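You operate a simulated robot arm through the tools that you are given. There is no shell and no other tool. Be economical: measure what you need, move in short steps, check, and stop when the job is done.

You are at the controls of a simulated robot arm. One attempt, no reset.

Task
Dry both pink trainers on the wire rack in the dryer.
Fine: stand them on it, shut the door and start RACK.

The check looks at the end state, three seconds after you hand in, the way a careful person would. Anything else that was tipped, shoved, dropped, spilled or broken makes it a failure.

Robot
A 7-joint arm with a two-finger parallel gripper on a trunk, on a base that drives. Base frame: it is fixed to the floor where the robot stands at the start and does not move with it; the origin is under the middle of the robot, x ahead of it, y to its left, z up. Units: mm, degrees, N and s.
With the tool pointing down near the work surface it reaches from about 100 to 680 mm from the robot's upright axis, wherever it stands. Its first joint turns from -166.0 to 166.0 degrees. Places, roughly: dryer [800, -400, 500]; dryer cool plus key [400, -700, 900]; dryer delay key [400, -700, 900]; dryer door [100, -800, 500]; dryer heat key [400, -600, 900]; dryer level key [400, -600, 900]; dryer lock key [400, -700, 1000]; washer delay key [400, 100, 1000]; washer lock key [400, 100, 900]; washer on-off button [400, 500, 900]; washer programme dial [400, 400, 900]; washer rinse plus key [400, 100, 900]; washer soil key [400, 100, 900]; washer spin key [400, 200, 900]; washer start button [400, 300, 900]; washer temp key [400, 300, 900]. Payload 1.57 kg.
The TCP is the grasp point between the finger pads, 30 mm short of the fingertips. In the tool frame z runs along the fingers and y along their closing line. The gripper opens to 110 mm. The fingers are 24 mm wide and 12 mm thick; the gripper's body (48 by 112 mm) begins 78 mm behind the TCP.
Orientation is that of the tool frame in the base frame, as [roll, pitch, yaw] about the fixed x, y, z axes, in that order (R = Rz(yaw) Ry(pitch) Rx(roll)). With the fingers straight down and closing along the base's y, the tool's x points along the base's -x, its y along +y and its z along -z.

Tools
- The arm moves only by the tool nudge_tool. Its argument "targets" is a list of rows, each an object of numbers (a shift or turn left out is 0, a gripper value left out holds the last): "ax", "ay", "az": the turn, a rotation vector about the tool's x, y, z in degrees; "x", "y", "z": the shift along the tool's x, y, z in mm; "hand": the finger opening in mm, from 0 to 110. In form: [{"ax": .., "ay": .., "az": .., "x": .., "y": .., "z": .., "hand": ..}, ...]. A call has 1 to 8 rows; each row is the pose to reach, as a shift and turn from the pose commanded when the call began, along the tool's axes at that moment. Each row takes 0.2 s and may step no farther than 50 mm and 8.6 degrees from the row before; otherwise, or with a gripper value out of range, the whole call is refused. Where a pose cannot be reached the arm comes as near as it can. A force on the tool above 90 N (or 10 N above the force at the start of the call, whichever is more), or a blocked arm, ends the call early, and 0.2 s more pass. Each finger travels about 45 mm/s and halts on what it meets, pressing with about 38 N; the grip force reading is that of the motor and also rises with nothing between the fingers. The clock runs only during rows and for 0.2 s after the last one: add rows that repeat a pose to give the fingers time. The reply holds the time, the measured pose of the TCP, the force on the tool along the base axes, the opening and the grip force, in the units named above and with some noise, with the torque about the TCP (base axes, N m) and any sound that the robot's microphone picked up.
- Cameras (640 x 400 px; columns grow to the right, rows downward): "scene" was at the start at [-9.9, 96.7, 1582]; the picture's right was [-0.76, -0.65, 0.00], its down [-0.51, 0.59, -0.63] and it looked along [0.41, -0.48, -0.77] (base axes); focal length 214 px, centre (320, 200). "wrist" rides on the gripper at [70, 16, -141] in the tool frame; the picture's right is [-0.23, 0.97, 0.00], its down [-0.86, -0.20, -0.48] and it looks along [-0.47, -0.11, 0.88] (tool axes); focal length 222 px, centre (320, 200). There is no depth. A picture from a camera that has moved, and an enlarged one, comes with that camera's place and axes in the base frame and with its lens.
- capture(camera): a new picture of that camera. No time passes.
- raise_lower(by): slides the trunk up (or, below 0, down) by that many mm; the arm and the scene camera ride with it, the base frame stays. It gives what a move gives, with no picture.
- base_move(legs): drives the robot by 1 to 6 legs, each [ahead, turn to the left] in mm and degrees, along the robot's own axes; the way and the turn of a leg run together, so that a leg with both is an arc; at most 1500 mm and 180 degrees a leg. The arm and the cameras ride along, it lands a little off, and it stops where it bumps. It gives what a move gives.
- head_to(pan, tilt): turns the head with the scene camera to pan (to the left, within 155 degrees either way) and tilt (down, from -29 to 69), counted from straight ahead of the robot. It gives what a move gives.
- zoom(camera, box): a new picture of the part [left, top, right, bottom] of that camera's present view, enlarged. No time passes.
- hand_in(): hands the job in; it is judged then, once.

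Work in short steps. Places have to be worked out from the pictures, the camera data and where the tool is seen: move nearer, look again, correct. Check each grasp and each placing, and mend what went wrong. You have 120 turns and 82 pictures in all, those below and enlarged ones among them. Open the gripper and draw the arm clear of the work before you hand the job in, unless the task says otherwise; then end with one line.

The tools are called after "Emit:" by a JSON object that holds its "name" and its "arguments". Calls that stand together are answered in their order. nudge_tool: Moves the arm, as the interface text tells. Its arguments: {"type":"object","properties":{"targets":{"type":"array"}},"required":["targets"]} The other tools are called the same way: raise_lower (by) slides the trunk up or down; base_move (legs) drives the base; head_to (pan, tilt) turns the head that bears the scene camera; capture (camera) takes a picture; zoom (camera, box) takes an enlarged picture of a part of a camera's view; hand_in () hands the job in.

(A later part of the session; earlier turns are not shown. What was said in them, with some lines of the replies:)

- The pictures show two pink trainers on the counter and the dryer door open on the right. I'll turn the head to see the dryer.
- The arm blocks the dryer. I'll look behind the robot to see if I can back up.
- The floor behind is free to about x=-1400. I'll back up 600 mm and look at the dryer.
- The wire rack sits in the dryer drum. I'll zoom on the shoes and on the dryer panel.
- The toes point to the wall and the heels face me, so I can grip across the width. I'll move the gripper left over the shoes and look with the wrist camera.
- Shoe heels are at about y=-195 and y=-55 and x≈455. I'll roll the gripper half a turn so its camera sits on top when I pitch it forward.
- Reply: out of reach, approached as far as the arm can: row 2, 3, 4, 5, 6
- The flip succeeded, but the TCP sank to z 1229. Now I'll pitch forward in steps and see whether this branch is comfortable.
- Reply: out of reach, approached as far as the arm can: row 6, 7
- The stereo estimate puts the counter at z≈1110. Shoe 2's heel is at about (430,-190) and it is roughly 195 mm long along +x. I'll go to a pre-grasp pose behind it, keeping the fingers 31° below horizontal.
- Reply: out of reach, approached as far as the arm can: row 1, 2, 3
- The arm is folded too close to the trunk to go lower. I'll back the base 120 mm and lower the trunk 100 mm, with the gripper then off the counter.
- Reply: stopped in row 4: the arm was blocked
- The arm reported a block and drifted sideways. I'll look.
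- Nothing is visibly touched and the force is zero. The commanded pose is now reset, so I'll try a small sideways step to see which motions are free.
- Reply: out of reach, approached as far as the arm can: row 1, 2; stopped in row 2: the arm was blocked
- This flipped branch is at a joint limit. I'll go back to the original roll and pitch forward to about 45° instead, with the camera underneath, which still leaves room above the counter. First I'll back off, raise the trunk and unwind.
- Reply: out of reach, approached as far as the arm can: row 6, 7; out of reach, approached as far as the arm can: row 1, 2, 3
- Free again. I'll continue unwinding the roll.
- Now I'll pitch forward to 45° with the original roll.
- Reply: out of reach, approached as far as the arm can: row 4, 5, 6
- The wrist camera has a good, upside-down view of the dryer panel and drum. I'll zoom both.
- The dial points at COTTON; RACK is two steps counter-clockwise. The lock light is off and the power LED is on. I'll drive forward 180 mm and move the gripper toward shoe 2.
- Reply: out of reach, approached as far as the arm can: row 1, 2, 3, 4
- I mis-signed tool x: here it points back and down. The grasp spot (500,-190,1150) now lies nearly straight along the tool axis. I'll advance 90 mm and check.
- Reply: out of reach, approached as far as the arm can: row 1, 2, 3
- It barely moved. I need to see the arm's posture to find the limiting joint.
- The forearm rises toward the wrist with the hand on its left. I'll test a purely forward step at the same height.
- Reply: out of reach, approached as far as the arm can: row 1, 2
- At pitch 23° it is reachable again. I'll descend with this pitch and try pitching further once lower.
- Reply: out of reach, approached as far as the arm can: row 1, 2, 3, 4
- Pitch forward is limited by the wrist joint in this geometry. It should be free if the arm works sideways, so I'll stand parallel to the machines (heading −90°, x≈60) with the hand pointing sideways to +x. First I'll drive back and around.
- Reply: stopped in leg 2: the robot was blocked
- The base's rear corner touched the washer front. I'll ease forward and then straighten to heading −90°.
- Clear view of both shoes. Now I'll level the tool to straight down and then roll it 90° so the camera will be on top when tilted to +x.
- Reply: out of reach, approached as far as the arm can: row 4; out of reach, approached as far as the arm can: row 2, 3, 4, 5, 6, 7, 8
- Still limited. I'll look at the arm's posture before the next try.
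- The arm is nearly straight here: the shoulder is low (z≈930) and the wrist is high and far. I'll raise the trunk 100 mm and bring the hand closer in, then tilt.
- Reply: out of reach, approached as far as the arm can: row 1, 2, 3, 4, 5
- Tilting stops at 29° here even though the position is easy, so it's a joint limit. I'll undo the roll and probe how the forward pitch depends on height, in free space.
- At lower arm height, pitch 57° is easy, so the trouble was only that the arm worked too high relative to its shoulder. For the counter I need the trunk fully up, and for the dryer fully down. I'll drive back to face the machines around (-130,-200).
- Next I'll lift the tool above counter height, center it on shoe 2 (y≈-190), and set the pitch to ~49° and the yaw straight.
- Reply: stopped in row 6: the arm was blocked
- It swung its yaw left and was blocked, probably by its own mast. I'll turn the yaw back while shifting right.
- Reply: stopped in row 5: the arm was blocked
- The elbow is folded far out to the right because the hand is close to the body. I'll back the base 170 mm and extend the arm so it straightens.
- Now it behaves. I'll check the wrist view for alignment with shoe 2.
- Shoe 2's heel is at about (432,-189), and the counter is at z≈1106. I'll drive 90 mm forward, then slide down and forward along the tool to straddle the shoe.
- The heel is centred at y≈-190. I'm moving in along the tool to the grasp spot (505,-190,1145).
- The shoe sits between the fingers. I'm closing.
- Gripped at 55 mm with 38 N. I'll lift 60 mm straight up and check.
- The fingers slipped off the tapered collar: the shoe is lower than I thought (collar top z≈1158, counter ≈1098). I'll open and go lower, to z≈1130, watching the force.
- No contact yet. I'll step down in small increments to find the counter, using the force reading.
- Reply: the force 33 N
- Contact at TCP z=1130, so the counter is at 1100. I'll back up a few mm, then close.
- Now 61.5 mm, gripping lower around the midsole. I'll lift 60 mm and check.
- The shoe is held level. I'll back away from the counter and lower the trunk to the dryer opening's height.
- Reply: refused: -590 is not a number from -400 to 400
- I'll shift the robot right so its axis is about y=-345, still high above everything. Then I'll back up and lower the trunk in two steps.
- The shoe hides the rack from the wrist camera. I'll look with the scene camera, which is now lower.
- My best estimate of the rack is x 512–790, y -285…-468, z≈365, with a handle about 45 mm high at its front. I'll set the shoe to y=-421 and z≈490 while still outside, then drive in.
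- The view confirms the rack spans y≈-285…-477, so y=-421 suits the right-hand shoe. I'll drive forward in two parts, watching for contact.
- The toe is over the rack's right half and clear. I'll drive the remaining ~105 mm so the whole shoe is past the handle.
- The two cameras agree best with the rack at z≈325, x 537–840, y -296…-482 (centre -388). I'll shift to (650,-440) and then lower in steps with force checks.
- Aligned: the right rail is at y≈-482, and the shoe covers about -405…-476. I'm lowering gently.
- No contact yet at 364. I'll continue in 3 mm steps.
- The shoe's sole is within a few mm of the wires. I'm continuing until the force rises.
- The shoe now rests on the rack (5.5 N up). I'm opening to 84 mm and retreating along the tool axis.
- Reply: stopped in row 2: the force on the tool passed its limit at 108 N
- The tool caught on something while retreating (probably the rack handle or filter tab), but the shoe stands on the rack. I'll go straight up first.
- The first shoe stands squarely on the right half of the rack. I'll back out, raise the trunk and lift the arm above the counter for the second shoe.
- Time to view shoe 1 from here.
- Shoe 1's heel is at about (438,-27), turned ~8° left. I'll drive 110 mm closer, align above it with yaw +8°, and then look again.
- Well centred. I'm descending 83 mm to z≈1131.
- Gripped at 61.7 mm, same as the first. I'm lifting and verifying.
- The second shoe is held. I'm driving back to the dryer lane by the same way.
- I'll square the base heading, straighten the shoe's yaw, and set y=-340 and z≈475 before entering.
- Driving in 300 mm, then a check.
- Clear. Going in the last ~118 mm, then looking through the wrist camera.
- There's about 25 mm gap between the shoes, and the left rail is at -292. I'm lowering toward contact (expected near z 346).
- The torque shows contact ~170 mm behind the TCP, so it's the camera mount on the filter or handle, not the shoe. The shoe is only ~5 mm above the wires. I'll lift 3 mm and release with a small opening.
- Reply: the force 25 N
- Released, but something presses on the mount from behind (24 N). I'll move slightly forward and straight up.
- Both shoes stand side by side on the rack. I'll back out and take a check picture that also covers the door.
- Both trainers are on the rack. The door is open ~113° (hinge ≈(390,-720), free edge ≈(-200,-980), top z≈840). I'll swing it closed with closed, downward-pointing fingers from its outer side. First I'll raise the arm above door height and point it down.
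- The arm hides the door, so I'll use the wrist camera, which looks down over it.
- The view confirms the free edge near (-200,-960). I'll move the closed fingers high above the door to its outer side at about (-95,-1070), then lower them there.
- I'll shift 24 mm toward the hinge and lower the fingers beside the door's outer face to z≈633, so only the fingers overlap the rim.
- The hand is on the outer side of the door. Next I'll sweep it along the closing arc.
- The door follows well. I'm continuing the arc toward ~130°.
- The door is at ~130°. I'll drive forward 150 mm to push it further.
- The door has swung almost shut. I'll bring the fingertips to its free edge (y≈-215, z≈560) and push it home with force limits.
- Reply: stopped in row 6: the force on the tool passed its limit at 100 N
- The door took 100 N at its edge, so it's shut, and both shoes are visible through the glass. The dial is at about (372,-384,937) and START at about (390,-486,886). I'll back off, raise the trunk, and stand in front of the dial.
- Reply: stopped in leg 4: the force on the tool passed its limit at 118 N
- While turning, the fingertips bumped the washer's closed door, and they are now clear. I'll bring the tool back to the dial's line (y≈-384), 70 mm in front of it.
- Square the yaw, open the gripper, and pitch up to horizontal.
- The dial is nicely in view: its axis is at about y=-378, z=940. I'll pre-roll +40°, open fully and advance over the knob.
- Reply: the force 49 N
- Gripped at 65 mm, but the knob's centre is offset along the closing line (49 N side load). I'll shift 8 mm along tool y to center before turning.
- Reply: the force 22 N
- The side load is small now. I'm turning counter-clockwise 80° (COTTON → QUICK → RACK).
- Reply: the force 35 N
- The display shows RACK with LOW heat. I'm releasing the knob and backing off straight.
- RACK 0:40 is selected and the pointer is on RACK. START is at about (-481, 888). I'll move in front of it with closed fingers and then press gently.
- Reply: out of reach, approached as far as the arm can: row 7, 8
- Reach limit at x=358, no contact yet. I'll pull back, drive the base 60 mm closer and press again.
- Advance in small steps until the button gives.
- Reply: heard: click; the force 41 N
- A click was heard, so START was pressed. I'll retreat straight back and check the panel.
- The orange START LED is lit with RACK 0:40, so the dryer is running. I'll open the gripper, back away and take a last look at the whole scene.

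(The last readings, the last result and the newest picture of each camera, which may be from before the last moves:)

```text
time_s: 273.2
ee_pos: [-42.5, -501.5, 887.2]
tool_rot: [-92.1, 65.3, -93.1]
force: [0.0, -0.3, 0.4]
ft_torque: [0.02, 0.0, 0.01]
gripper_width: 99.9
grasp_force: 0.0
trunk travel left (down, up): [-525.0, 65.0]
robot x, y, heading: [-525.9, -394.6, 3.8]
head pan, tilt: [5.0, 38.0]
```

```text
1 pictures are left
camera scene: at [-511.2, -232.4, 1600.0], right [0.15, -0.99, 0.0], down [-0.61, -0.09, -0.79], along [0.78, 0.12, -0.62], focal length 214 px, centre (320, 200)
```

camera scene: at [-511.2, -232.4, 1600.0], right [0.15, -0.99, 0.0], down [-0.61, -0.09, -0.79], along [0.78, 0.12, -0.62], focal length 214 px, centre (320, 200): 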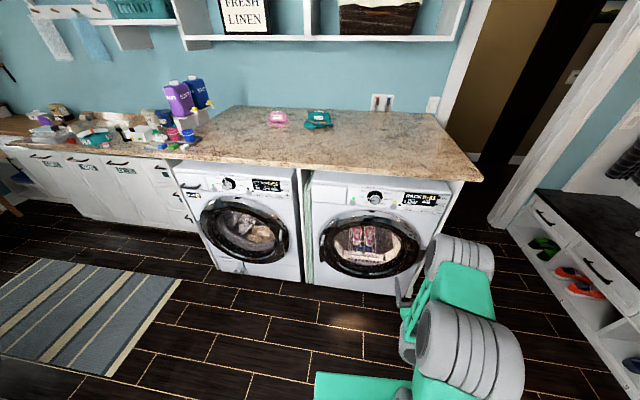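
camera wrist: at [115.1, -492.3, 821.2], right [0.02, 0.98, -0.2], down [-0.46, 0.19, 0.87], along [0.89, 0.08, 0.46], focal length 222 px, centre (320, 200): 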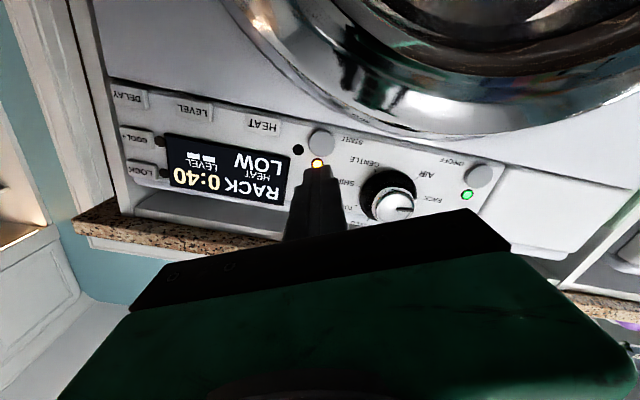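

One last zoom on the dryer and washer fronts to confirm.

Emit:
{"name": "zoom", "arguments": {"camera": "scene", "box": [190, 160, 460, 300]}}

```text
2.37 times, centred on (325, 230) of scene
camera zoom: at [-511.2, -232.4, 1600.0], right [0.15, -0.99, 0.0], down [-0.61, -0.09, -0.79], along [0.78, 0.12, -0.62], focal length 508 px, centre (308, 129)
```

zoom: 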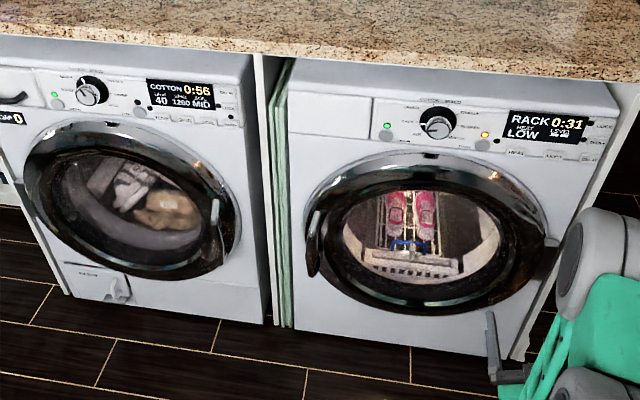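

The door is shut, RACK is running (0:31 and counting down), and both trainers stand on the rack. The washer is unchanged and the arm is clear. Handing in.

Emit:
{"name": "hand_in", "arguments": {}}

```text
The job is handed in.
```

Both pink trainers are standing on the wire rack, the dryer door is shut, and RACK is running; while I was driving, the base and later the gripper bumped the closed washer, but it looks unchanged.
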